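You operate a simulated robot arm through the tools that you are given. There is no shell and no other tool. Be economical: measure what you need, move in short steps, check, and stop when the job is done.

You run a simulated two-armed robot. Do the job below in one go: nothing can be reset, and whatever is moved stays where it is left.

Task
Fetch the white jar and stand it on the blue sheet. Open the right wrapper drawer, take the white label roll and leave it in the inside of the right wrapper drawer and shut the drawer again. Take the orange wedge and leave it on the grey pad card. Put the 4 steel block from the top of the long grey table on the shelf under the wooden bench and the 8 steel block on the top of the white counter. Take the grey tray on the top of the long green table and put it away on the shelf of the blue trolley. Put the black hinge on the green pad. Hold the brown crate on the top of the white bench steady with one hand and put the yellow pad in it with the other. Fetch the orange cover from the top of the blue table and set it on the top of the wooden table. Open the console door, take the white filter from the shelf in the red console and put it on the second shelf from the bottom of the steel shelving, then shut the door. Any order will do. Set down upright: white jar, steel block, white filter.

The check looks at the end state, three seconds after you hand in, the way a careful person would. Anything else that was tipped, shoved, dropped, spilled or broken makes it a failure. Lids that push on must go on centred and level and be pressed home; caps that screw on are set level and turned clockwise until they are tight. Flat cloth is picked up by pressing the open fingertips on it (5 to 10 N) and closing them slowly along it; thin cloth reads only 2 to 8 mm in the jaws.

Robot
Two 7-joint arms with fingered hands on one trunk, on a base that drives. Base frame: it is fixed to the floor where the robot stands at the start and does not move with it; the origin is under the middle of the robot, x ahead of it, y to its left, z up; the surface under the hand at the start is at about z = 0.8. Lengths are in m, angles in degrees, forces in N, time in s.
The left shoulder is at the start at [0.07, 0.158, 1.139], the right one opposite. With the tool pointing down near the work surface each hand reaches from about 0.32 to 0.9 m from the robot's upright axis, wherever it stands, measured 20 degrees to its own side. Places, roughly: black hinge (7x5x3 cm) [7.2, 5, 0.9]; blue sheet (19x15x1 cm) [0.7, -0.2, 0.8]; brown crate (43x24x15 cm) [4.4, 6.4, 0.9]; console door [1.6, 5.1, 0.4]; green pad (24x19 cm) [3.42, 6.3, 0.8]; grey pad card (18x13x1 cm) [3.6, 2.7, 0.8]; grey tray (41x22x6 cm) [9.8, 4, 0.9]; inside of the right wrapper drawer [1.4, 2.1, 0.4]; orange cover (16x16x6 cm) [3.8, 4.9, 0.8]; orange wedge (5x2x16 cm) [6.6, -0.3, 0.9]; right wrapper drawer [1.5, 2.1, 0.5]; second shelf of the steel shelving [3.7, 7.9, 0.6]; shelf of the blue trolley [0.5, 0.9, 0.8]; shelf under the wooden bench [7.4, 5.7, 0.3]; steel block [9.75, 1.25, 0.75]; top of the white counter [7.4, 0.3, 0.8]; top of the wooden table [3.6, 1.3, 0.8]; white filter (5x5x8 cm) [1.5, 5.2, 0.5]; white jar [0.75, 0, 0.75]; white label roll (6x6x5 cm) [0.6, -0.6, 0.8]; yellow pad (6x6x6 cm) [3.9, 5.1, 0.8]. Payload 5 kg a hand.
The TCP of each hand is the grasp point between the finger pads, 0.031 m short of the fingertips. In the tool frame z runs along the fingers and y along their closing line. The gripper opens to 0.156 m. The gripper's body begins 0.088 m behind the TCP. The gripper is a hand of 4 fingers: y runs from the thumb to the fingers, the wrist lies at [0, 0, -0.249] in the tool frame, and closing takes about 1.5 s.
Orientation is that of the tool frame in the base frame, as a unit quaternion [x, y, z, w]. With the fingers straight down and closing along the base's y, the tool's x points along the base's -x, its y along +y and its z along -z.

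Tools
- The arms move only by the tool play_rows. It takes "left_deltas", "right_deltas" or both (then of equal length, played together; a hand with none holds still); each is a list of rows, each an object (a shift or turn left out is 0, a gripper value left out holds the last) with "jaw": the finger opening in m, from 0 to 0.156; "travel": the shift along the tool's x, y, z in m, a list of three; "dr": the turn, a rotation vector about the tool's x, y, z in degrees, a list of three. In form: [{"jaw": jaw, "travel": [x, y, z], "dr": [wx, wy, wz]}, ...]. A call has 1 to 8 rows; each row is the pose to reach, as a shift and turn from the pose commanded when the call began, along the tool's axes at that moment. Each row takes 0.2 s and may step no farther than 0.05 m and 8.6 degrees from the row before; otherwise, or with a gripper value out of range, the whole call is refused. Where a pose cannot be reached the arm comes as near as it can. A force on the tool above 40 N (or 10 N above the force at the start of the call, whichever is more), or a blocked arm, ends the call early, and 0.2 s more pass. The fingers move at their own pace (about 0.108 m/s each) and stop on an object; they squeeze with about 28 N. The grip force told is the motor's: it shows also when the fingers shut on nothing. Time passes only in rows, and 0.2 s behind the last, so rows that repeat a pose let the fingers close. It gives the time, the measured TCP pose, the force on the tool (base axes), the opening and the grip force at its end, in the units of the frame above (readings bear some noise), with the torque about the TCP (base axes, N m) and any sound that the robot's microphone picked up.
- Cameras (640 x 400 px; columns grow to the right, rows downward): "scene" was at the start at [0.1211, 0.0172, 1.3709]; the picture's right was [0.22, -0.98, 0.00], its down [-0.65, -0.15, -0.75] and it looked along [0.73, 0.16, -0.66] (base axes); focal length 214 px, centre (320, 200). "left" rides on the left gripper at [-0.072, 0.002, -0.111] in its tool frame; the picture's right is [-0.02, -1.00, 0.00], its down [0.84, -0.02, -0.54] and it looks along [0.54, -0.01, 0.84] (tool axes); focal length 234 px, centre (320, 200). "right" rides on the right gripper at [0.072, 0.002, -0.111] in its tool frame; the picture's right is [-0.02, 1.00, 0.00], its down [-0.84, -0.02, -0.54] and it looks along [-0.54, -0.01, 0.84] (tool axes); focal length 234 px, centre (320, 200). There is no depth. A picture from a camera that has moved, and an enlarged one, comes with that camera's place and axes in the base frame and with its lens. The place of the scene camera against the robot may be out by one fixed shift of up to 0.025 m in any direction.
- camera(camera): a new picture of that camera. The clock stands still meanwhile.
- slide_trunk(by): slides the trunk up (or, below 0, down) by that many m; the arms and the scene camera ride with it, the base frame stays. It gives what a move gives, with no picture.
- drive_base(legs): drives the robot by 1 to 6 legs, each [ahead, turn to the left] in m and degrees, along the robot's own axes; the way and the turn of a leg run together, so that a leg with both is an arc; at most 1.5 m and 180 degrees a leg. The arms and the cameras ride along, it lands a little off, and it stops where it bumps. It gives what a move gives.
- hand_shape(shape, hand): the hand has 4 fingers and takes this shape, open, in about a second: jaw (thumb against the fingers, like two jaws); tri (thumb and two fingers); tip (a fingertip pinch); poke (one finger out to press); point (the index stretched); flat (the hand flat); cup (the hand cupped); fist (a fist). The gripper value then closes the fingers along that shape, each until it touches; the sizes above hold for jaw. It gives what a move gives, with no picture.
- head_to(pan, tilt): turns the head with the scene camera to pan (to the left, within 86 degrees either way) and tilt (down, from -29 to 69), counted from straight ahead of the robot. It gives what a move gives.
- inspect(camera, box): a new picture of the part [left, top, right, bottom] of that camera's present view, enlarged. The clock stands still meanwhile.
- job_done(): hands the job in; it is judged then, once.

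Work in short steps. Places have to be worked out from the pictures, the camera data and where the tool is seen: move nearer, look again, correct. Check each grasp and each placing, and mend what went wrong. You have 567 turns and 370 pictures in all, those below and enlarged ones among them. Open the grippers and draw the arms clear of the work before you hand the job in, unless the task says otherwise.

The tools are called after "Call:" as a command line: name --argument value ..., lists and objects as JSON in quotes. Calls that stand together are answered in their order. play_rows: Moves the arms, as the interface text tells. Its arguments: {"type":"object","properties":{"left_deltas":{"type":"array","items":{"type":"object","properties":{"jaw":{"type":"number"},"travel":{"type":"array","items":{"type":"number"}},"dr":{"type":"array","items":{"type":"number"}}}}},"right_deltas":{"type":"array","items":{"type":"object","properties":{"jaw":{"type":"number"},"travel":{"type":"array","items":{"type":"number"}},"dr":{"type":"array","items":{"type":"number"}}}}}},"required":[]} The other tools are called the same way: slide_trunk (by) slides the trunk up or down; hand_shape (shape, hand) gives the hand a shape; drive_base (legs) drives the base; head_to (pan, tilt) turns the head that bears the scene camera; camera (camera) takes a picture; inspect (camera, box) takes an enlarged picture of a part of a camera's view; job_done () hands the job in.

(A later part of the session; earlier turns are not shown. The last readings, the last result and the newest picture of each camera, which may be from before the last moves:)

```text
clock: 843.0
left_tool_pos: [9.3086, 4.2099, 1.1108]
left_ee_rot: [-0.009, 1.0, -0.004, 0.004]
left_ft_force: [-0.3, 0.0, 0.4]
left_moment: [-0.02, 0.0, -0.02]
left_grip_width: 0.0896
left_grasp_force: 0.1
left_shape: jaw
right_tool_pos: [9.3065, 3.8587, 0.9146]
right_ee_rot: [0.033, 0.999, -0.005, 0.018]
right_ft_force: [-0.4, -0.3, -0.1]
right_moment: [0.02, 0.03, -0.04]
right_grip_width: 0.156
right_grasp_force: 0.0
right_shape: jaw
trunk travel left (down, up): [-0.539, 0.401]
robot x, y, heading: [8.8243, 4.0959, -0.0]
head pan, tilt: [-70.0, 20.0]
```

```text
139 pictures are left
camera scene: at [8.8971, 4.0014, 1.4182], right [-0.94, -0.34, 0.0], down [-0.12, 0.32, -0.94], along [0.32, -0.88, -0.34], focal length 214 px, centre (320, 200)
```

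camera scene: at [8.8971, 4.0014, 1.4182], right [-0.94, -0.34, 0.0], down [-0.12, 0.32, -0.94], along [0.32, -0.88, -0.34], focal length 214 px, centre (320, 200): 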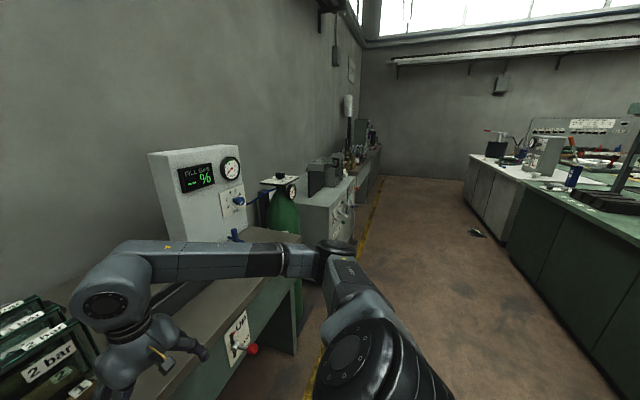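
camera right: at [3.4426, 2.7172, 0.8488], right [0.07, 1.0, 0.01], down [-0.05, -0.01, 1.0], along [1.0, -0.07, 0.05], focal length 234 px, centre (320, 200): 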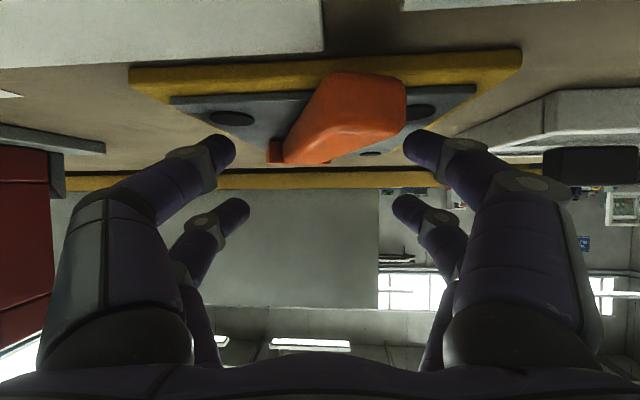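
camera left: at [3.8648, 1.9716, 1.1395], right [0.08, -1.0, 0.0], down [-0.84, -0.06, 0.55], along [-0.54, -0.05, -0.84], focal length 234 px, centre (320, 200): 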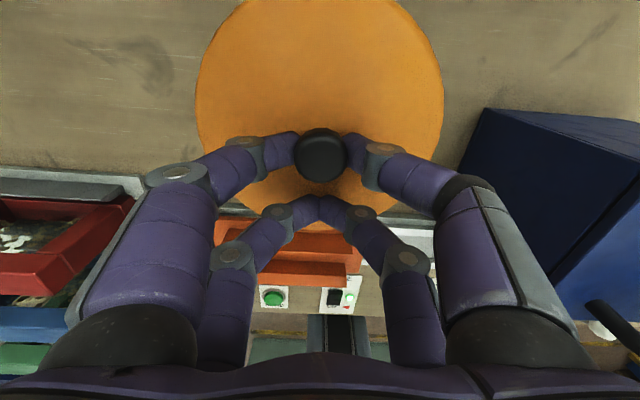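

Aisle south is clear. Drive to y≈1.3 and face the grey table.

Call:
drive_base --legs '[[-0.1, 0], [0, -90], [1.4, 0], [1.38, 0], [0, 90]]'

Call:
head_to --pan 0 --tilt 35

Call:
camera --camera "scene"

```text
clock: 865.1
left_tool_pos: [9.2707, 1.4374, 1.1105]
left_ee_rot: [-0.051, 0.999, -0.004, 0.006]
left_ft_force: [-0.5, -0.2, -0.4]
left_moment: [-0.03, -0.02, -0.01]
left_grip_width: 0.0897
left_grasp_force: 0.1
left_shape: jaw
right_tool_pos: [9.2974, 1.0878, 0.9155]
right_ee_rot: [-0.008, 1.0, -0.005, 0.018]
right_ft_force: [-0.5, 0.0, 0.1]
right_moment: [0.01, 0.03, 0.0]
right_grip_width: 0.156
right_grasp_force: 0.1
right_shape: jaw
trunk travel left (down, up): [-0.539, 0.401]
robot x, y, heading: [8.798, 1.2775, 5.0]
head pan, tilt: [-70.0, 20.0]
```

```text
clock: 866.5
left_tool_pos: [9.2705, 1.4374, 1.1107]
left_ee_rot: [-0.051, 0.999, -0.005, 0.005]
left_ft_force: [-0.3, 0.2, 0.7]
left_moment: [0.0, 0.0, -0.01]
left_grip_width: 0.0895
left_grasp_force: 0.1
left_shape: jaw
right_tool_pos: [9.2969, 1.0881, 0.9146]
right_ee_rot: [-0.008, 1.0, -0.005, 0.017]
right_ft_force: [0.7, -0.8, 0.4]
right_moment: [-0.04, -0.05, -0.02]
right_grip_width: 0.1562
right_grasp_force: 0.0
right_shape: jaw
trunk travel left (down, up): [-0.539, 0.401]
robot x, y, heading: [8.7987, 1.2823, 4.9]
head pan, tilt: [0.0, 35.0]
```

```text
138 pictures are left
camera scene: at [8.9266, 1.2883, 1.3943], right [0.08, -1.0, 0.0], down [-0.57, -0.05, -0.82], along [0.82, 0.07, -0.57], focal length 214 px, centre (320, 200)
```

scene: 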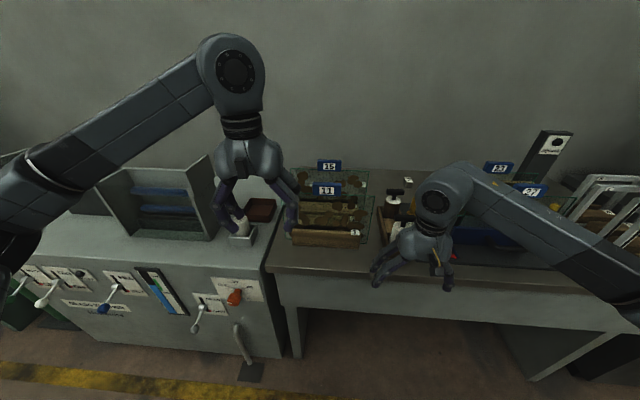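

Call:
inspect --camera "scene" --box '[260, 140, 560, 290]'

Call:
camera --camera "right"

```text
2.13 times, centred on (410, 215) of scene
camera zoom: at [8.9266, 1.2883, 1.3943], right [0.08, -1.0, 0.0], down [-0.57, -0.05, -0.82], along [0.82, 0.07, -0.57], focal length 458 px, centre (128, 168)
```

zoom: 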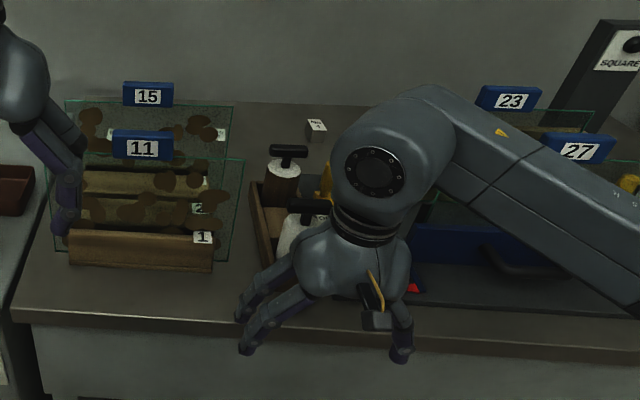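

```text
136 pictures are left
camera right: at [9.2203, 1.0891, 1.0231], right [0.01, 1.0, -0.01], down [0.82, 0.0, 0.57], along [0.57, -0.01, -0.82], focal length 234 px, centre (320, 200)
```

right: 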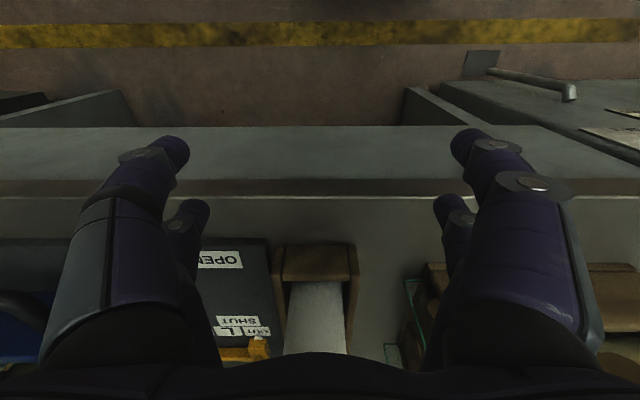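

Move the hands aside to see the whole table top.

Call:
slide_trunk --by 0.25

Call:
play_rows --right_deltas '[{"travel": [0.02, -0.04, -0.02]}, {"travel": [0.04, -0.08, -0.04]}, {"travel": [0.06, -0.12, -0.05]}, {"travel": [0.08, -0.16, -0.05]}, {"travel": [0.1, -0.2, -0.05]}]' --left_deltas '[{"travel": [0.02, 0.03, 0]}, {"travel": [0.04, 0.06, 0]}, {"travel": [0.05, 0.09, 0]}, {"travel": [0.05, 0.12, 0]}, {"travel": [0.05, 0.15, 0]}]'

Call:
head_to --pan -10 --tilt 40

Call:
camera --camera "scene"

Call:
inspect --camera "scene" --box '[220, 110, 480, 260]'

```text
clock: 869.1
left_tool_pos: [9.2707, 1.4388, 1.3608]
left_ee_rot: [-0.051, 0.999, -0.004, 0.006]
left_ft_force: [0.0, -0.8, -0.9]
left_moment: [-0.01, -0.01, 0.02]
left_grip_width: 0.0898
left_grasp_force: 0.0
left_shape: jaw
right_tool_pos: [9.2973, 1.0883, 1.1645]
right_ee_rot: [-0.008, 1.0, -0.005, 0.017]
right_ft_force: [0.4, -0.6, 0.2]
right_moment: [0.01, 0.0, 0.01]
right_grip_width: 0.1557
right_grasp_force: 0.0
right_shape: jaw
trunk travel left (down, up): [-0.789, 0.151]
robot x, y, heading: [8.799, 1.2809, 4.7]
head pan, tilt: [0.0, 35.0]
```

```text
clock: 870.3
left_tool_pos: [9.2019, 1.5849, 1.3591]
left_ee_rot: [-0.049, 0.999, -0.005, 0.008]
left_ft_force: [-1.3, -0.3, 0.5]
left_moment: [-0.03, -0.09, 0.01]
left_grip_width: 0.0897
left_grasp_force: 0.0
left_shape: jaw
right_tool_pos: [9.1935, 0.8872, 1.2147]
right_ee_rot: [-0.009, 1.0, -0.005, 0.02]
right_ft_force: [-1.4, 0.1, 0.2]
right_moment: [0.02, -0.07, 0.0]
right_grip_width: 0.156
right_grasp_force: 0.1
right_shape: jaw
trunk travel left (down, up): [-0.789, 0.151]
robot x, y, heading: [8.7969, 1.2765, 4.8]
head pan, tilt: [0.0, 35.0]
```

```text
clock: 871.0
left_tool_pos: [9.2055, 1.5837, 1.3574]
left_ee_rot: [-0.05, 0.999, -0.003, 0.006]
left_ft_force: [-0.4, 0.0, 0.2]
left_moment: [-0.04, 0.0, 0.02]
left_grip_width: 0.0896
left_grasp_force: 0.1
left_shape: jaw
right_tool_pos: [9.1981, 0.8884, 1.2151]
right_ee_rot: [-0.009, 1.0, -0.006, 0.018]
right_ft_force: [-0.1, -0.2, 0.7]
right_moment: [-0.05, 0.01, -0.02]
right_grip_width: 0.1559
right_grasp_force: 0.1
right_shape: jaw
trunk travel left (down, up): [-0.789, 0.151]
robot x, y, heading: [8.7998, 1.2799, 4.9]
head pan, tilt: [-10.0, 40.0]
```

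```text
135 pictures are left
camera scene: at [8.9224, 1.2739, 1.6369], right [-0.09, -1.0, 0.0], down [-0.64, 0.06, -0.77], along [0.76, -0.07, -0.64], focal length 214 px, centre (320, 200)
```

scene: 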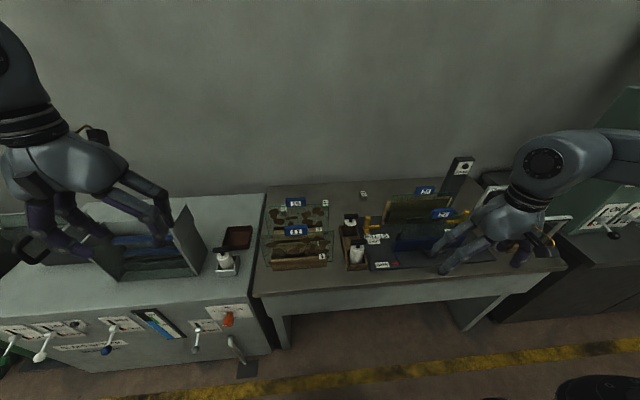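

```text
2.46 times, centred on (350, 185) of scene
camera zoom: at [8.9224, 1.2739, 1.6369], right [-0.09, -1.0, 0.0], down [-0.64, 0.06, -0.77], along [0.76, -0.07, -0.64], focal length 528 px, centre (246, 237)
```

zoom: 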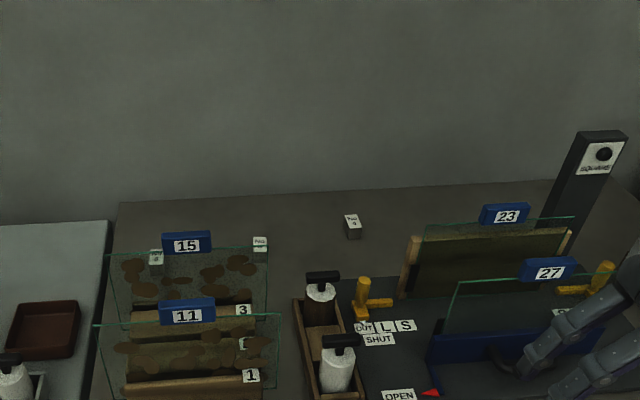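

Several small steel blocks with labels on top. Zoom in on each.

Call:
inspect --camera "scene" --box '[335, 170, 395, 210]'

Call:
inspect --camera "scene" --box '[265, 175, 345, 225]'

```text
10.00 times, centred on (365, 190) of scene
camera zoom: at [8.9224, 1.2739, 1.6369], right [-0.09, -1.0, 0.0], down [-0.64, 0.06, -0.77], along [0.76, -0.07, -0.64], focal length 2145 px, centre (-130, 300)
```

zoom: 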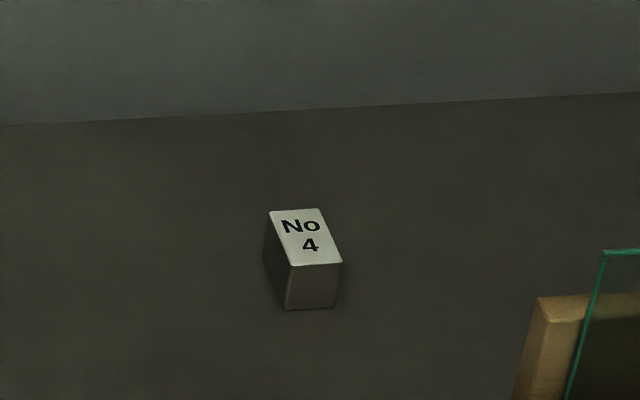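

```text
8.00 times, centred on (305, 200) of scene
camera zoom: at [8.9224, 1.2739, 1.6369], right [-0.09, -1.0, 0.0], down [-0.64, 0.06, -0.77], along [0.76, -0.07, -0.64], focal length 1716 px, centre (440, 200)
```

zoom: 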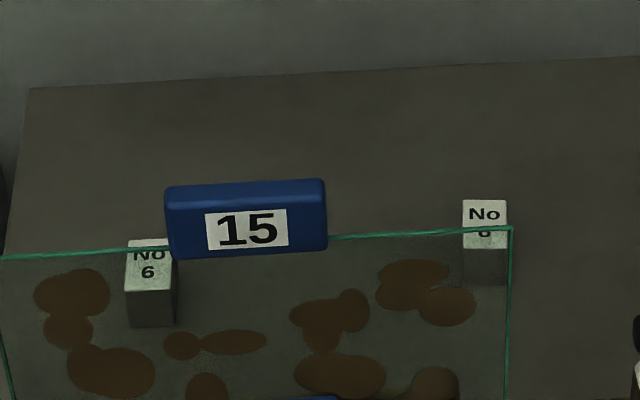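

No 4 is at ≈[9.92, 0.91], No 6 and the presumed No 8 behind glass 15. Drive in to about (9.15, 1.0) under the table's knee space.

Call:
drive_base --legs '[[0, -42], [0.42, 0], [0, 37]]'

Call:
head_to --pan 0 --tilt 45

Call:
camera --camera "scene"

```text
clock: 877.4
left_tool_pos: [9.5757, 1.2857, 1.3577]
left_ee_rot: [-0.01, 1.0, -0.004, 0.006]
left_ft_force: [0.3, -0.1, -0.6]
left_moment: [0.03, -0.04, -0.01]
left_grip_width: 0.0896
left_grasp_force: 0.1
left_shape: jaw
right_tool_pos: [9.5127, 0.5941, 1.214]
right_ee_rot: [0.031, 0.999, -0.006, 0.017]
right_ft_force: [-0.4, -0.2, -0.2]
right_moment: [-0.01, 0.02, 0.04]
right_grip_width: 0.1559
right_grasp_force: 0.0
right_shape: jaw
trunk travel left (down, up): [-0.789, 0.151]
robot x, y, heading: [9.1442, 1.0112, 0.3]
head pan, tilt: [-10.0, 40.0]
```

```text
clock: 878.1
left_tool_pos: [9.5771, 1.2878, 1.3594]
left_ee_rot: [-0.012, 1.0, -0.004, 0.006]
left_ft_force: [0.1, 0.2, 0.6]
left_moment: [0.01, -0.03, 0.01]
left_grip_width: 0.0898
left_grasp_force: 0.1
left_shape: jaw
right_tool_pos: [9.5129, 0.5942, 1.2142]
right_ee_rot: [0.031, 0.999, -0.006, 0.017]
right_ft_force: [-0.1, 0.0, 0.1]
right_moment: [-0.04, 0.0, 0.0]
right_grip_width: 0.156
right_grasp_force: 0.2
right_shape: jaw
trunk travel left (down, up): [-0.789, 0.151]
robot x, y, heading: [9.147, 1.0136, 0.3]
head pan, tilt: [0.0, 45.0]
```

```text
131 pictures are left
camera scene: at [9.2669, 1.0147, 1.6295], right [0.0, -1.0, 0.0], down [-0.71, 0.0, -0.71], along [0.71, 0.0, -0.71], focal length 214 px, centre (320, 200)
```

scene: 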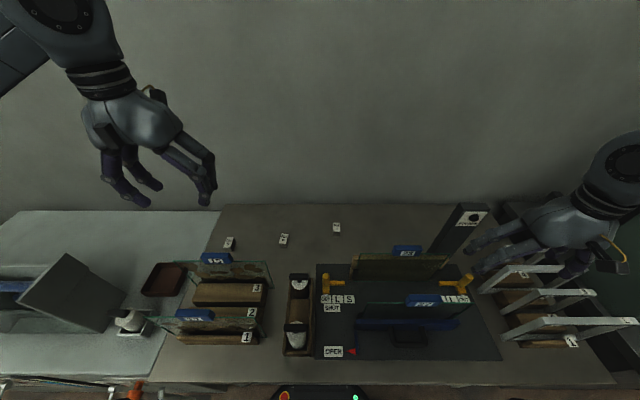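

Clear view from above. Zoom on the blocks.

Call:
inspect --camera "scene" --box '[215, 215, 355, 265]'

```text
4.57 times, centred on (285, 240) of scene
camera zoom: at [9.2669, 1.0147, 1.6295], right [0.0, -1.0, 0.0], down [-0.71, 0.0, -0.71], along [0.71, 0.0, -0.71], focal length 980 px, centre (480, 17)
```

zoom: 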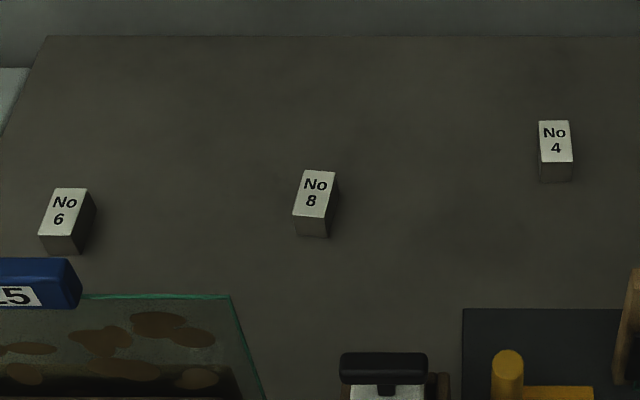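

No 8 ≈[9.783, 1.165], No 4 ≈[9.831, 0.945], tops z≈0.895. Take No 4 with the right hand; move over at height first.

Call:
play_rows --right_deltas '[{"travel": [-0.005, 0.045, 0]}, {"travel": [-0.01, 0.09, 0]}, {"travel": [-0.03, 0.13, 0]}, {"travel": [-0.06, 0.165, 0]}, {"travel": [-0.09, 0.2, 0]}, {"travel": [-0.12, 0.235, 0]}, {"travel": [-0.15, 0.27, 0]}, {"travel": [-0.185, 0.3, 0]}]'

Call:
play_rows --right_deltas '[{"travel": [-0.04, 0.02, 0.0], "jaw": 0.09}, {"travel": [-0.08, 0.035, 0.01]}, {"travel": [-0.11, 0.035, 0.05]}, {"travel": [-0.115, 0.035, 0.09]}, {"travel": [-0.115, 0.035, 0.13]}]'

Call:
camera --camera "right"

```text
clock: 879.9
left_tool_pos: [9.5788, 1.2874, 1.355]
left_ee_rot: [-0.011, 1.0, -0.004, 0.005]
left_ft_force: [0.9, 0.3, -0.3]
left_moment: [0.02, 0.05, -0.01]
left_grip_width: 0.0897
left_grasp_force: 0.1
left_shape: jaw
right_tool_pos: [9.7191, 0.8838, 1.2157]
right_ee_rot: [0.03, 0.999, -0.006, 0.016]
right_ft_force: [0.2, -0.2, 0.6]
right_moment: [-0.04, 0.08, 0.0]
right_grip_width: 0.1557
right_grasp_force: 0.1
right_shape: jaw
trunk travel left (down, up): [-0.789, 0.151]
robot x, y, heading: [9.1438, 1.0155, 0.3]
head pan, tilt: [0.0, 45.0]
```

```text
clock: 881.1
left_tool_pos: [9.5785, 1.2866, 1.3565]
left_ee_rot: [-0.012, 1.0, -0.003, 0.006]
left_ft_force: [0.1, 0.0, 0.6]
left_moment: [-0.01, 0.02, 0.01]
left_grip_width: 0.0896
left_grasp_force: 0.1
left_shape: jaw
right_tool_pos: [9.8104, 0.8814, 1.1068]
right_ee_rot: [0.031, 0.999, -0.004, 0.018]
right_ft_force: [0.4, 1.3, -0.8]
right_moment: [0.01, 0.01, -0.04]
right_grip_width: 0.0904
right_grasp_force: 0.0
right_shape: jaw
right hand out of reach, approached as far as the arm can: row 3, 4, 5
trunk travel left (down, up): [-0.789, 0.151]
robot x, y, heading: [9.1442, 1.019, 0.2]
head pan, tilt: [0.0, 45.0]
```

```text
129 pictures are left
camera right: at [9.7342, 0.8882, 1.2158], right [0.09, 1.0, -0.01], down [0.82, -0.07, 0.57], along [0.57, -0.05, -0.82], focal length 234 px, centre (320, 200)
```

right: 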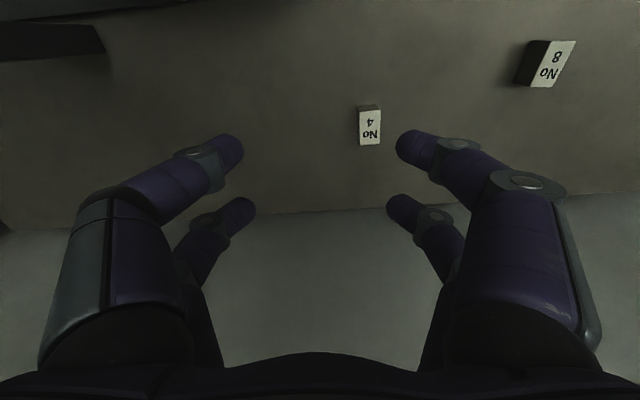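

Move over No 4 and descend.

Call:
play_rows --right_deltas '[{"travel": [-0.005, 0.03, 0.03]}, {"travel": [-0.012, 0.06, 0.07]}, {"travel": [-0.018, 0.071, 0.11]}, {"travel": [-0.02, 0.071, 0.15]}, {"travel": [-0.02, 0.071, 0.18]}]'

Call:
camera --camera "right"

```text
refused: row 2 steps farther than a row can; nothing moved
```

```text
128 pictures are left
camera right: at [9.7342, 0.8882, 1.2158], right [0.09, 1.0, -0.01], down [0.82, -0.07, 0.57], along [0.57, -0.05, -0.82], focal length 234 px, centre (320, 200)
```

right: 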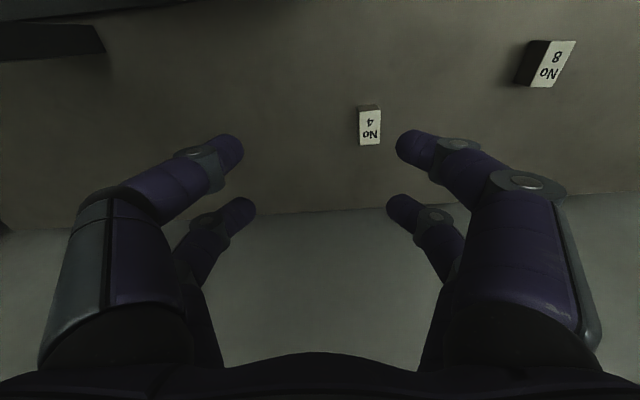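

Call:
play_rows --right_deltas '[{"travel": [-0.005, 0.03, 0.03]}, {"travel": [-0.01, 0.055, 0.06]}, {"travel": [-0.015, 0.071, 0.1]}, {"travel": [-0.02, 0.071, 0.14]}, {"travel": [-0.02, 0.071, 0.175]}]'

Call:
camera --camera "right"

```text
clock: 882.3
left_tool_pos: [9.577, 1.2871, 1.3572]
left_ee_rot: [-0.012, 1.0, -0.004, 0.005]
left_ft_force: [0.0, 0.0, 0.4]
left_moment: [-0.04, 0.01, -0.01]
left_grip_width: 0.0896
left_grasp_force: 0.1
left_shape: jaw
right_tool_pos: [9.7591, 0.8678, 1.0206]
right_ee_rot: [0.03, 0.999, -0.004, 0.018]
right_ft_force: [-0.1, 0.6, 0.4]
right_moment: [-0.02, 0.0, 0.02]
right_grip_width: 0.0903
right_grasp_force: 0.1
right_shape: jaw
right hand out of reach, approached as far as the arm can: row 1, 2, 3, 4, 5
trunk travel left (down, up): [-0.789, 0.151]
robot x, y, heading: [9.1465, 1.0138, 0.3]
head pan, tilt: [0.0, 45.0]
```

```text
127 pictures are left
camera right: at [9.6821, 0.8743, 1.1287], right [0.09, 1.0, -0.01], down [0.82, -0.07, 0.57], along [0.57, -0.06, -0.82], focal length 234 px, centre (320, 200)
```

right: 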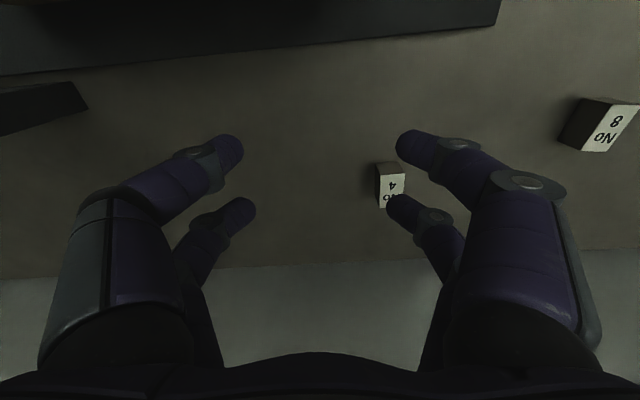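

The arm is near a joint limit with the trunk so high. Pull the hand back and up, lower the trunk 0.2, and try again.

Call:
play_rows --right_deltas '[{"travel": [0.02, -0.0, -0.04]}, {"travel": [0.04, -0.0, -0.08]}, {"travel": [0.06, 0, -0.12]}, {"travel": [0.09, 0, -0.16]}, {"travel": [0.12, 0, -0.19]}]'

Call:
slide_trunk --by -0.2

Call:
camera --camera "right"

Call:
camera --camera "scene"

```text
clock: 883.5
left_tool_pos: [9.5723, 1.2883, 1.3593]
left_ee_rot: [-0.011, 1.0, -0.005, 0.007]
left_ft_force: [0.2, -0.6, -0.1]
left_moment: [-0.02, -0.03, -0.02]
left_grip_width: 0.0896
left_grasp_force: 0.1
left_shape: jaw
right_tool_pos: [9.631, 0.8735, 1.2041]
right_ee_rot: [0.031, 0.999, -0.005, 0.017]
right_ft_force: [-1.3, 0.8, 1.2]
right_moment: [0.0, -0.07, 0.05]
right_grip_width: 0.0905
right_grasp_force: 0.1
right_shape: jaw
trunk travel left (down, up): [-0.789, 0.151]
robot x, y, heading: [9.1457, 1.0186, 0.4]
head pan, tilt: [0.0, 45.0]
```

```text
clock: 885.7
left_tool_pos: [9.5745, 1.288, 1.1577]
left_ee_rot: [-0.012, 1.0, -0.006, 0.007]
left_ft_force: [-0.2, -0.1, 0.1]
left_moment: [-0.02, 0.0, 0.02]
left_grip_width: 0.0894
left_grasp_force: 0.0
left_shape: jaw
right_tool_pos: [9.6307, 0.873, 1.004]
right_ee_rot: [0.031, 0.999, -0.005, 0.018]
right_ft_force: [-13.7, 11.1, 1.0]
right_moment: [-0.54, -0.68, -1.31]
right_grip_width: 0.0884
right_grasp_force: 0.0
right_shape: jaw
trunk travel left (down, up): [-0.589, 0.351]
robot x, y, heading: [9.1496, 1.0169, -0.1]
head pan, tilt: [0.0, 45.0]
```

```text
126 pictures are left
camera right: at [9.555, 0.8808, 1.1115], right [0.09, 1.0, -0.01], down [0.82, -0.06, 0.57], along [0.57, -0.06, -0.82], focal length 234 px, centre (320, 200)
```

right: 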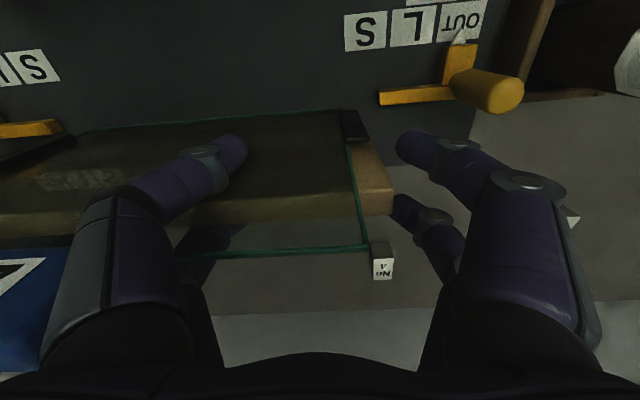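

```text
125 pictures are left
camera scene: at [9.2643, 1.0166, 1.4297], right [0.0, -1.0, 0.0], down [-0.71, 0.0, -0.71], along [0.71, 0.0, -0.71], focal length 214 px, centre (320, 200)
```

scene: 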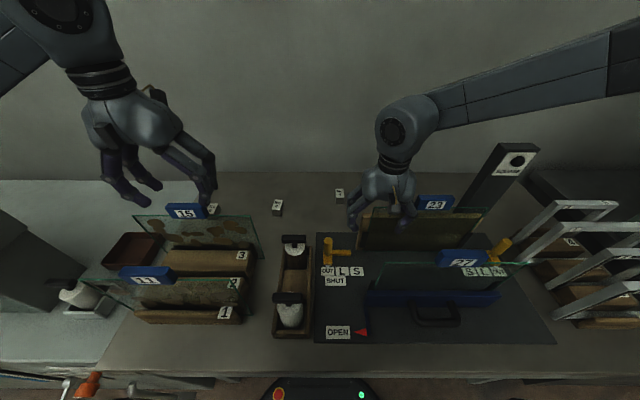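

The hand came down onto glass 23. Raise it straight up at once.

Call:
play_rows --right_deltas '[{"travel": [0.0, 0.0, -0.03]}, {"travel": [0.0, 0.0, -0.07]}, {"travel": [0.0, 0, -0.11]}, {"travel": [0.0, 0, -0.14]}]'

Call:
inspect --camera "scene" --box '[320, 160, 560, 350]'

```text
clock: 886.7
left_tool_pos: [9.5764, 1.2869, 1.1586]
left_ee_rot: [-0.012, 1.0, -0.004, 0.007]
left_ft_force: [-0.6, -0.5, -0.6]
left_moment: [0.05, -0.02, 0.0]
left_grip_width: 0.0895
left_grasp_force: 0.1
left_shape: jaw
right_tool_pos: [9.626, 0.873, 1.1439]
right_ee_rot: [0.031, 0.999, -0.006, 0.017]
right_ft_force: [-0.8, -0.1, 0.1]
right_moment: [-0.03, -0.01, -0.03]
right_grip_width: 0.0901
right_grasp_force: 0.0
right_shape: jaw
trunk travel left (down, up): [-0.589, 0.351]
robot x, y, heading: [9.1462, 1.0154, 0.2]
head pan, tilt: [0.0, 45.0]
```

```text
2.11 times, centred on (440, 255) of scene
camera zoom: at [9.2662, 1.0149, 1.4295], right [0.0, -1.0, 0.0], down [-0.71, 0.0, -0.71], along [0.71, 0.0, -0.71], focal length 452 px, centre (67, 84)
```

zoom: 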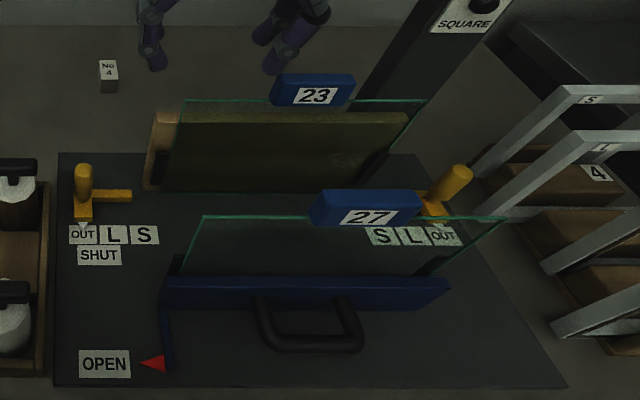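

Glass looks fine. Now go y first, then forward, to above No 4.

Call:
play_rows --right_deltas '[{"travel": [0.0, 0.04, 0]}, {"travel": [-0.01, 0.08, 0]}, {"travel": [-0.05, 0.085, 0]}, {"travel": [-0.09, 0.088, 0]}, {"travel": [-0.13, 0.09, 0.01]}, {"travel": [-0.17, 0.09, 0.03]}, {"travel": [-0.205, 0.09, 0.06]}, {"travel": [-0.208, 0.09, 0.1]}]'

Call:
camera --camera "right"

```text
clock: 888.5
left_tool_pos: [9.5788, 1.287, 1.1568]
left_ee_rot: [-0.011, 1.0, -0.004, 0.005]
left_ft_force: [0.5, -0.2, 0.7]
left_moment: [-0.01, -0.01, -0.01]
left_grip_width: 0.0896
left_grasp_force: 0.0
left_shape: jaw
right_tool_pos: [9.815, 0.9177, 1.0517]
right_ee_rot: [0.031, 0.999, -0.005, 0.018]
right_ft_force: [0.8, 0.3, -0.1]
right_moment: [-0.04, 0.05, 0.03]
right_grip_width: 0.0902
right_grasp_force: 0.0
right_shape: jaw
right hand out of reach, approached as far as the arm can: row 6, 7, 8
trunk travel left (down, up): [-0.589, 0.351]
robot x, y, heading: [9.1495, 1.015, 0.4]
head pan, tilt: [0.0, 45.0]
```

```text
123 pictures are left
camera right: at [9.7386, 0.9233, 1.1606], right [0.09, 1.0, -0.01], down [0.82, -0.07, 0.57], along [0.57, -0.06, -0.82], focal length 234 px, centre (320, 200)
```

right: 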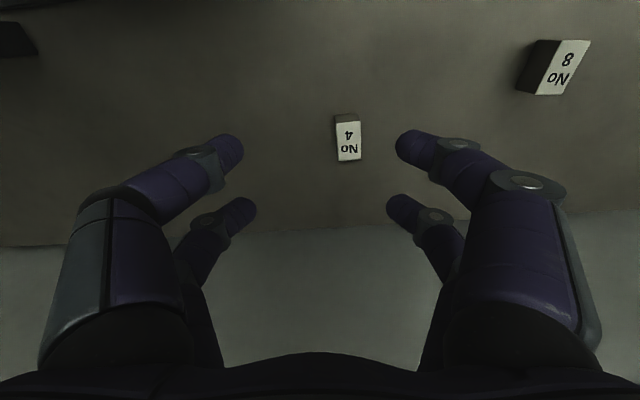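

Continue straight down from the commanded pose; the lower position should be reachable.

Call:
play_rows --right_deltas '[{"travel": [0, 0, 0.03]}, {"travel": [0, 0, 0.06]}, {"travel": [0, 0, 0.09]}]'

Call:
camera --camera "right"

```text
clock: 889.3
left_tool_pos: [9.5752, 1.2867, 1.1575]
left_ee_rot: [-0.011, 1.0, -0.004, 0.005]
left_ft_force: [1.1, -0.2, -0.4]
left_moment: [-0.01, 0.01, 0.0]
left_grip_width: 0.0895
left_grasp_force: 0.0
left_shape: jaw
right_tool_pos: [9.8082, 0.9059, 0.9639]
right_ee_rot: [0.031, 0.999, -0.005, 0.017]
right_ft_force: [-0.6, 0.7, -0.2]
right_moment: [0.03, 0.03, -0.03]
right_grip_width: 0.0903
right_grasp_force: 0.0
right_shape: jaw
right hand out of reach, approached as far as the arm can: row 1, 2, 3
trunk travel left (down, up): [-0.589, 0.351]
robot x, y, heading: [9.1432, 1.0175, 0.2]
head pan, tilt: [0.0, 45.0]
```

```text
122 pictures are left
camera right: at [9.7316, 0.9128, 1.0729], right [0.09, 1.0, -0.01], down [0.82, -0.07, 0.57], along [0.57, -0.06, -0.82], focal length 234 px, centre (320, 200)
```

right: 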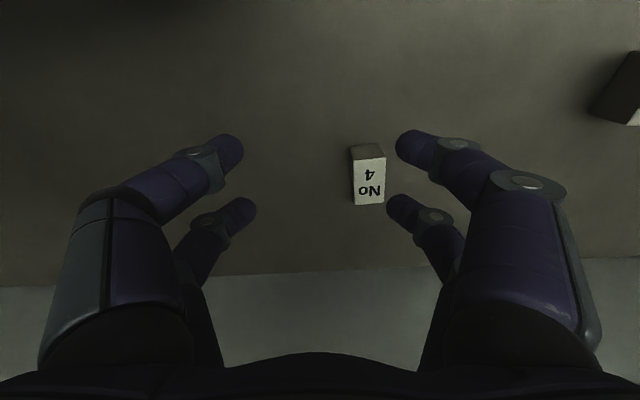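

Drive forward 7 cm to bring the block inside the comfortable reach.

Call:
drive_base --legs '[[0.07, 0]]'

Call:
camera --camera "right"

```text
clock: 890.3
left_tool_pos: [9.643, 1.2873, 1.1596]
left_ee_rot: [-0.009, 1.0, -0.004, 0.007]
left_ft_force: [0.6, -0.4, 0.3]
left_moment: [-0.01, -0.06, -0.03]
left_grip_width: 0.0898
left_grasp_force: 0.0
left_shape: jaw
right_tool_pos: [9.8752, 0.9061, 0.9678]
right_ee_rot: [0.031, 0.999, -0.005, 0.019]
right_ft_force: [0.4, -0.3, 0.3]
right_moment: [0.0, -0.03, -0.02]
right_grip_width: 0.0903
right_grasp_force: 0.1
right_shape: jaw
trunk travel left (down, up): [-0.589, 0.351]
robot x, y, heading: [9.218, 1.015, 0.1]
head pan, tilt: [0.0, 45.0]
```

```text
121 pictures are left
camera right: at [9.7994, 0.9125, 1.075], right [0.09, 1.0, -0.01], down [0.81, -0.07, 0.58], along [0.57, -0.06, -0.82], focal length 234 px, centre (320, 200)
```

right: 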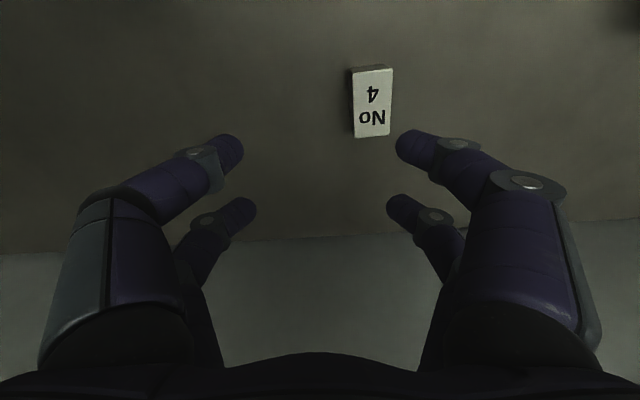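

Block top is at tool [0.039, 0.039, 0.069]. Align, lower and close.

Call:
play_rows --right_deltas '[{"travel": [0.025, 0.025, 0]}, {"travel": [0.039, 0.039, 0.0]}, {"travel": [0.039, 0.039, 0.03]}, {"travel": [0.039, 0.039, 0.06]}, {"travel": [0.039, 0.039, 0.077]}, {"travel": [0.039, 0.039, 0.077]}]'

Call:
camera --camera "right"

```text
clock: 891.7
left_tool_pos: [9.6472, 1.2871, 1.1583]
left_ee_rot: [-0.01, 1.0, -0.004, 0.006]
left_ft_force: [-0.1, 0.1, -0.1]
left_moment: [0.03, -0.01, -0.04]
left_grip_width: 0.0895
left_grasp_force: 0.1
left_shape: jaw
right_tool_pos: [9.8281, 0.9213, 0.8974]
right_ee_rot: [0.031, 0.999, -0.004, 0.018]
right_ft_force: [0.4, 0.3, 0.1]
right_moment: [-0.02, 0.0, -0.03]
right_grip_width: 0.0903
right_grasp_force: 0.1
right_shape: jaw
right hand out of reach, approached as far as the arm can: row 1, 2, 3, 4, 5, 6
trunk travel left (down, up): [-0.589, 0.351]
robot x, y, heading: [9.2158, 1.0174, 0.3]
head pan, tilt: [0.0, 45.0]
```

```text
120 pictures are left
camera right: at [9.7512, 0.9284, 1.006], right [0.09, 1.0, -0.01], down [0.82, -0.07, 0.58], along [0.57, -0.06, -0.82], focal length 234 px, centre (320, 200)
```

right: 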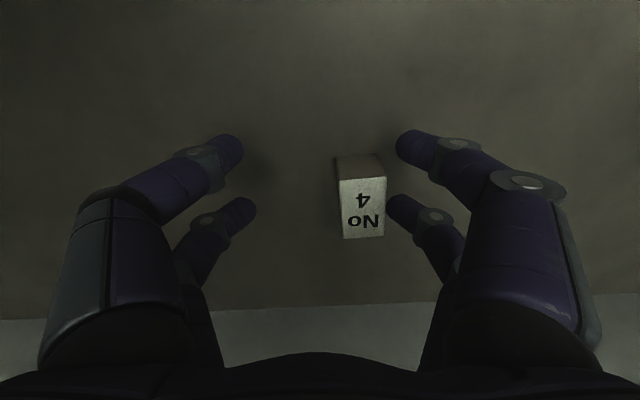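

The hand is slightly off in y but the block is within the jaws; close gently.

Call:
play_rows --right_deltas '[{"jaw": 0.07}, {"jaw": 0.05}, {"jaw": 0.03}, {"jaw": 0.01}, {"jaw": 0.01}, {"jaw": 0.01}]'

Call:
camera --camera "right"

```text
clock: 893.1
left_tool_pos: [9.6463, 1.2875, 1.1573]
left_ee_rot: [-0.011, 1.0, -0.005, 0.006]
left_ft_force: [-0.6, 0.8, 0.0]
left_moment: [0.0, 0.0, 0.01]
left_grip_width: 0.0896
left_grasp_force: 0.0
left_shape: jaw
right_tool_pos: [9.8275, 0.9208, 0.8972]
right_ee_rot: [0.032, 0.999, -0.004, 0.019]
right_ft_force: [0.2, 1.4, 6.1]
right_moment: [0.02, -0.14, 0.03]
right_grip_width: 0.0122
right_grasp_force: 0.1
right_shape: jaw
trunk travel left (down, up): [-0.589, 0.351]
robot x, y, heading: [9.217, 1.0166, 0.1]
head pan, tilt: [0.0, 45.0]
```

```text
119 pictures are left
camera right: at [9.7512, 0.9287, 1.0066], right [0.09, 1.0, -0.01], down [0.81, -0.07, 0.58], along [0.57, -0.06, -0.82], focal length 234 px, centre (320, 200)
```

right: 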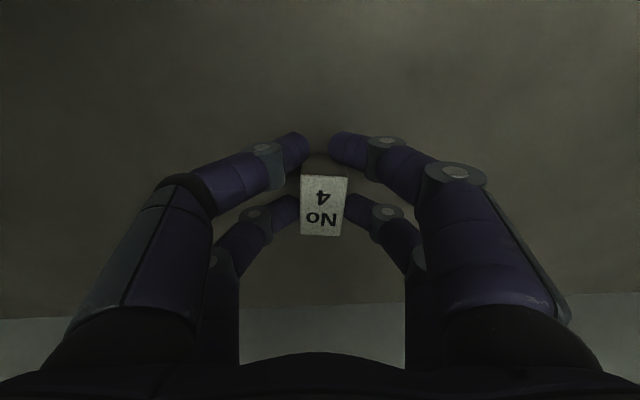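

The far pair holds the block, the near pair just misses. Close fully on it.

Call:
play_rows --right_deltas '[{"jaw": 0.06}, {"jaw": 0.06, "travel": [-0.012, 0, 0.01]}, {"jaw": 0.06, "travel": [-0.012, 0, 0.01]}, {"jaw": 0.02, "travel": [-0.012, 0, 0.01]}, {"jaw": 0.0, "travel": [-0.012, 0, 0.01]}, {"jaw": 0.0, "travel": [-0.012, 0, 0.01]}, {"jaw": 0.0, "travel": [-0.012, 0, 0.01]}]'

Call:
camera --camera "right"

```text
clock: 894.7
left_tool_pos: [9.6474, 1.287, 1.158]
left_ee_rot: [-0.01, 1.0, -0.005, 0.005]
left_ft_force: [-1.3, -0.6, 0.6]
left_moment: [-0.02, -0.03, 0.01]
left_grip_width: 0.0895
left_grasp_force: 0.0
left_shape: jaw
right_tool_pos: [9.8336, 0.9141, 0.8908]
right_ee_rot: [0.031, 0.999, -0.005, 0.018]
right_ft_force: [0.8, 0.6, 0.8]
right_moment: [0.08, -0.09, 0.03]
right_grip_width: 0.0111
right_grasp_force: 27.8
right_shape: jaw
right hand out of reach, approached as far as the arm can: row 2, 3, 4, 5, 6, 7
trunk travel left (down, up): [-0.589, 0.351]
robot x, y, heading: [9.2173, 1.0137, 0.3]
head pan, tilt: [0.0, 45.0]
```

```text
118 pictures are left
camera right: at [9.7558, 0.9215, 0.9993], right [0.09, 1.0, -0.01], down [0.81, -0.07, 0.58], along [0.57, -0.06, -0.82], focal length 234 px, centre (320, 200)
```

right: 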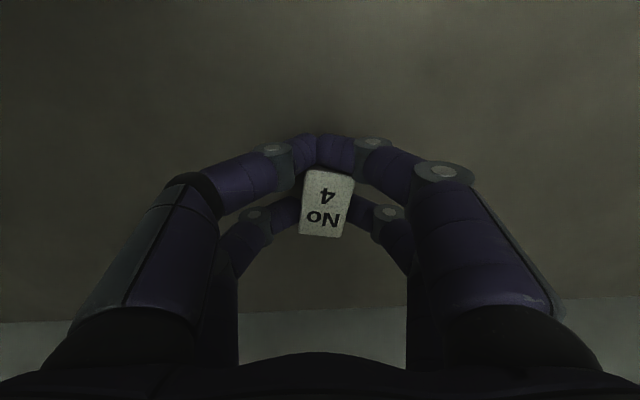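

Gripped at 28 N. Lift and check.

Call:
play_rows --right_deltas '[{"travel": [0, 0, -0.02]}, {"travel": [0, 0, -0.05]}, {"travel": [0, 0, -0.09]}, {"travel": [0, 0, -0.13]}, {"travel": [0.0, 0, -0.17]}]'

Call:
camera --camera "right"

Call:
camera --camera "scene"

```text
clock: 895.9
left_tool_pos: [9.6461, 1.2866, 1.1575]
left_ee_rot: [-0.011, 1.0, -0.004, 0.007]
left_ft_force: [0.0, -0.3, -0.1]
left_moment: [-0.01, -0.01, -0.01]
left_grip_width: 0.0898
left_grasp_force: 0.1
left_shape: jaw
right_tool_pos: [9.8266, 0.9179, 1.0596]
right_ee_rot: [0.032, 0.999, -0.006, 0.017]
right_ft_force: [-0.7, -0.9, -1.4]
right_moment: [-0.01, 0.02, 0.02]
right_grip_width: 0.0114
right_grasp_force: 27.7
right_shape: jaw
trunk travel left (down, up): [-0.589, 0.351]
robot x, y, heading: [9.2172, 1.0159, 0.2]
head pan, tilt: [0.0, 45.0]
```

```text
117 pictures are left
camera right: at [9.7496, 0.9248, 1.1684], right [0.09, 1.0, -0.01], down [0.82, -0.07, 0.57], along [0.57, -0.06, -0.82], focal length 234 px, centre (320, 200)
```

right: 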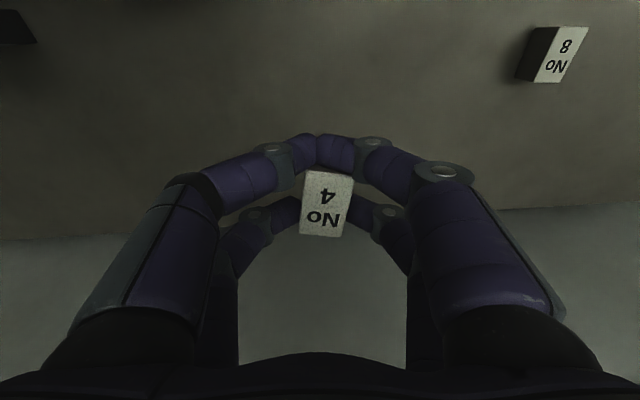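

```text
116 pictures are left
camera scene: at [9.3365, 1.015, 1.4295], right [0.0, -1.0, 0.0], down [-0.71, 0.0, -0.71], along [0.71, 0.0, -0.71], focal length 214 px, centre (320, 200)
```

scene: 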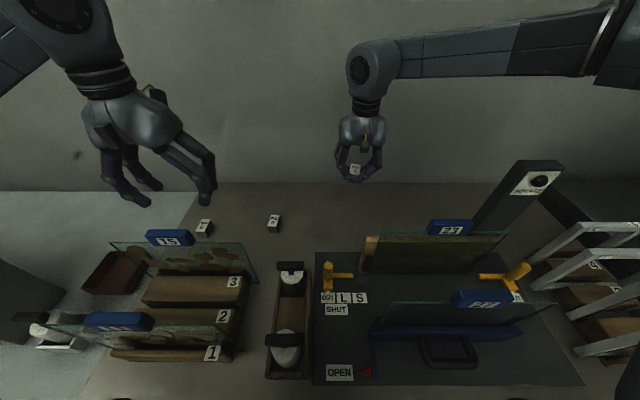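

No 4 is in hand. Now bring the left hand over No 8 (≈[9.787, 1.157]).

Call:
play_rows --left_deltas '[{"travel": [0, -0.04, 0]}, {"travel": [-0.01, -0.085, 0]}, {"travel": [-0.03, -0.12, 0]}, {"travel": [-0.07, -0.13, 0]}, {"travel": [-0.11, -0.13, 0.01]}, {"travel": [-0.14, -0.13, 0.04]}, {"travel": [-0.14, -0.13, 0.08]}, {"travel": [-0.14, -0.13, 0.11]}]'

Call:
camera --camera "left"

```text
clock: 897.7
left_tool_pos: [9.7932, 1.1606, 1.0533]
left_ee_rot: [-0.01, 1.0, -0.005, 0.006]
left_ft_force: [-0.4, -0.2, -0.6]
left_moment: [0.02, -0.01, -0.01]
left_grip_width: 0.0895
left_grasp_force: 0.0
left_shape: jaw
right_tool_pos: [9.8287, 0.9166, 1.0583]
right_ee_rot: [0.031, 0.999, -0.006, 0.017]
right_ft_force: [1.3, 0.5, -1.2]
right_moment: [-0.05, 0.05, -0.01]
right_grip_width: 0.0111
right_grasp_force: 28.0
right_shape: jaw
trunk travel left (down, up): [-0.589, 0.351]
robot x, y, heading: [9.2164, 1.015, 0.3]
head pan, tilt: [0.0, 45.0]
```

```text
115 pictures are left
camera left: at [9.8638, 1.1638, 1.1654], right [0.05, -1.0, 0.01], down [-0.84, -0.03, 0.54], along [-0.53, -0.03, -0.84], focal length 234 px, centre (320, 200)
```

left: 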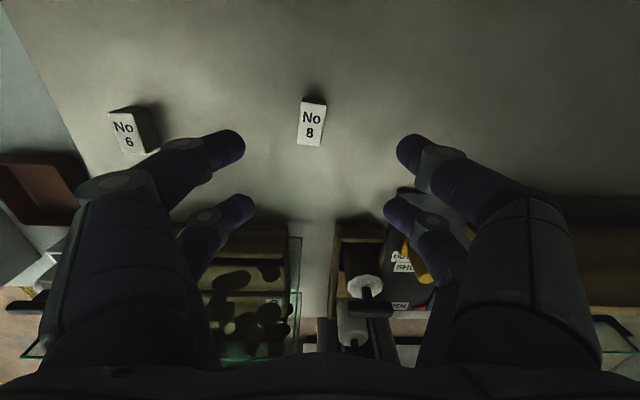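

Align (1 cm in y) and descend onto No 8.

Call:
play_rows --left_deltas '[{"travel": [-0.003, 0.01, 0.04]}, {"travel": [-0.003, 0.01, 0.08]}, {"travel": [-0.003, 0.01, 0.12]}, {"travel": [-0.003, 0.01, 0.15]}, {"travel": [-0.003, 0.01, 0.163]}, {"travel": [-0.003, 0.01, 0.163]}]'

Call:
camera --camera "left"

```text
clock: 899.1
left_tool_pos: [9.7963, 1.1683, 0.8847]
left_ee_rot: [-0.01, 1.0, -0.005, 0.006]
left_ft_force: [0.0, 0.3, -0.3]
left_moment: [0.02, 0.01, -0.04]
left_grip_width: 0.0897
left_grasp_force: 0.0
left_shape: jaw
right_tool_pos: [9.8269, 0.9179, 1.0587]
right_ee_rot: [0.032, 0.999, -0.005, 0.018]
right_ft_force: [-0.2, -0.1, -2.4]
right_moment: [0.02, 0.0, 0.02]
right_grip_width: 0.011
right_grasp_force: 28.0
right_shape: jaw
trunk travel left (down, up): [-0.589, 0.351]
robot x, y, heading: [9.2164, 1.0153, 0.2]
head pan, tilt: [0.0, 45.0]
```

```text
114 pictures are left
camera left: at [9.8682, 1.1729, 0.9984], right [0.05, -1.0, 0.01], down [-0.84, -0.03, 0.54], along [-0.53, -0.03, -0.84], focal length 234 px, centre (320, 200)
```

left: 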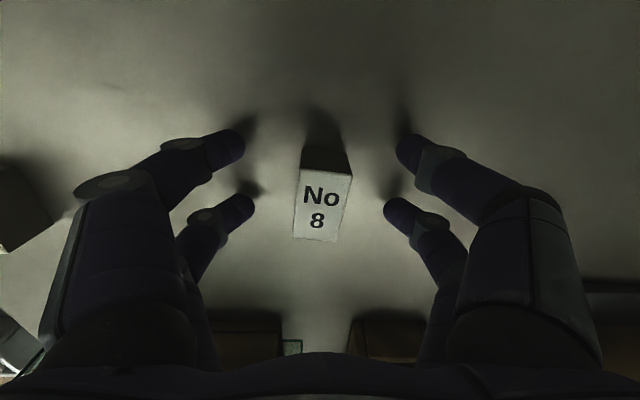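

Centred. Close.

Call:
play_rows --left_deltas '[{"jaw": 0.06}, {"jaw": 0.03}, {"jaw": 0.0}, {"jaw": 0.0}, {"jaw": 0.0}]'

Call:
play_rows --left_deltas '[{"travel": [0, 0, -0.02]}, {"travel": [0, 0, -0.05]}, {"travel": [0, 0, -0.09]}, {"travel": [0, 0, -0.13]}, {"travel": [0, 0, -0.17]}, {"travel": [0, 0, -0.21]}, {"travel": [0.03, 0, -0.24]}]'

Call:
camera --camera "left"

```text
clock: 900.3
left_tool_pos: [9.7972, 1.1682, 0.8863]
left_ee_rot: [-0.01, 1.0, -0.004, 0.006]
left_ft_force: [0.2, 1.8, 3.0]
left_moment: [0.01, 0.12, -0.03]
left_grip_width: 0.0129
left_grasp_force: 27.5
left_shape: jaw
right_tool_pos: [9.8273, 0.9172, 1.0601]
right_ee_rot: [0.031, 0.999, -0.005, 0.017]
right_ft_force: [-0.7, 1.1, -2.9]
right_moment: [-0.02, 0.0, 0.02]
right_grip_width: 0.0113
right_grasp_force: 27.9
right_shape: jaw
trunk travel left (down, up): [-0.589, 0.351]
robot x, y, heading: [9.2194, 1.0161, 0.1]
head pan, tilt: [0.0, 45.0]
```

```text
clock: 901.9
left_tool_pos: [9.7643, 1.1728, 1.1289]
left_ee_rot: [-0.01, 1.0, -0.004, 0.006]
left_ft_force: [-0.5, 0.6, -2.0]
left_moment: [0.02, -0.03, -0.02]
left_grip_width: 0.0124
left_grasp_force: 27.9
left_shape: jaw
right_tool_pos: [9.8261, 0.9171, 1.0603]
right_ee_rot: [0.031, 0.999, -0.006, 0.017]
right_ft_force: [-1.0, 0.3, -2.6]
right_moment: [-0.02, -0.02, -0.01]
right_grip_width: 0.011
right_grasp_force: 28.0
right_shape: jaw
trunk travel left (down, up): [-0.589, 0.351]
robot x, y, heading: [9.217, 1.0139, 0.1]
head pan, tilt: [0.0, 45.0]
```

```text
113 pictures are left
camera left: at [9.835, 1.1768, 1.2411], right [0.05, -1.0, 0.01], down [-0.84, -0.03, 0.53], along [-0.53, -0.03, -0.84], focal length 234 px, centre (320, 200)
```

left: 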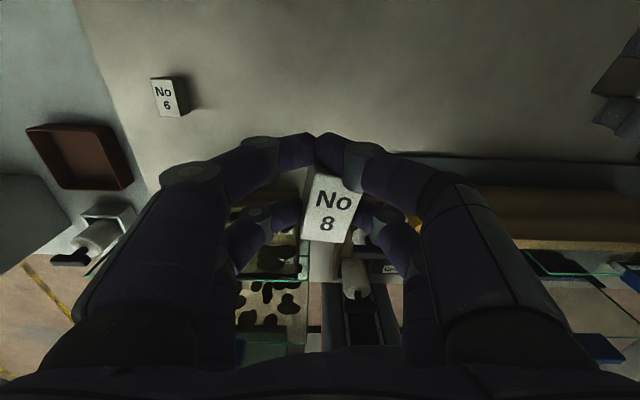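

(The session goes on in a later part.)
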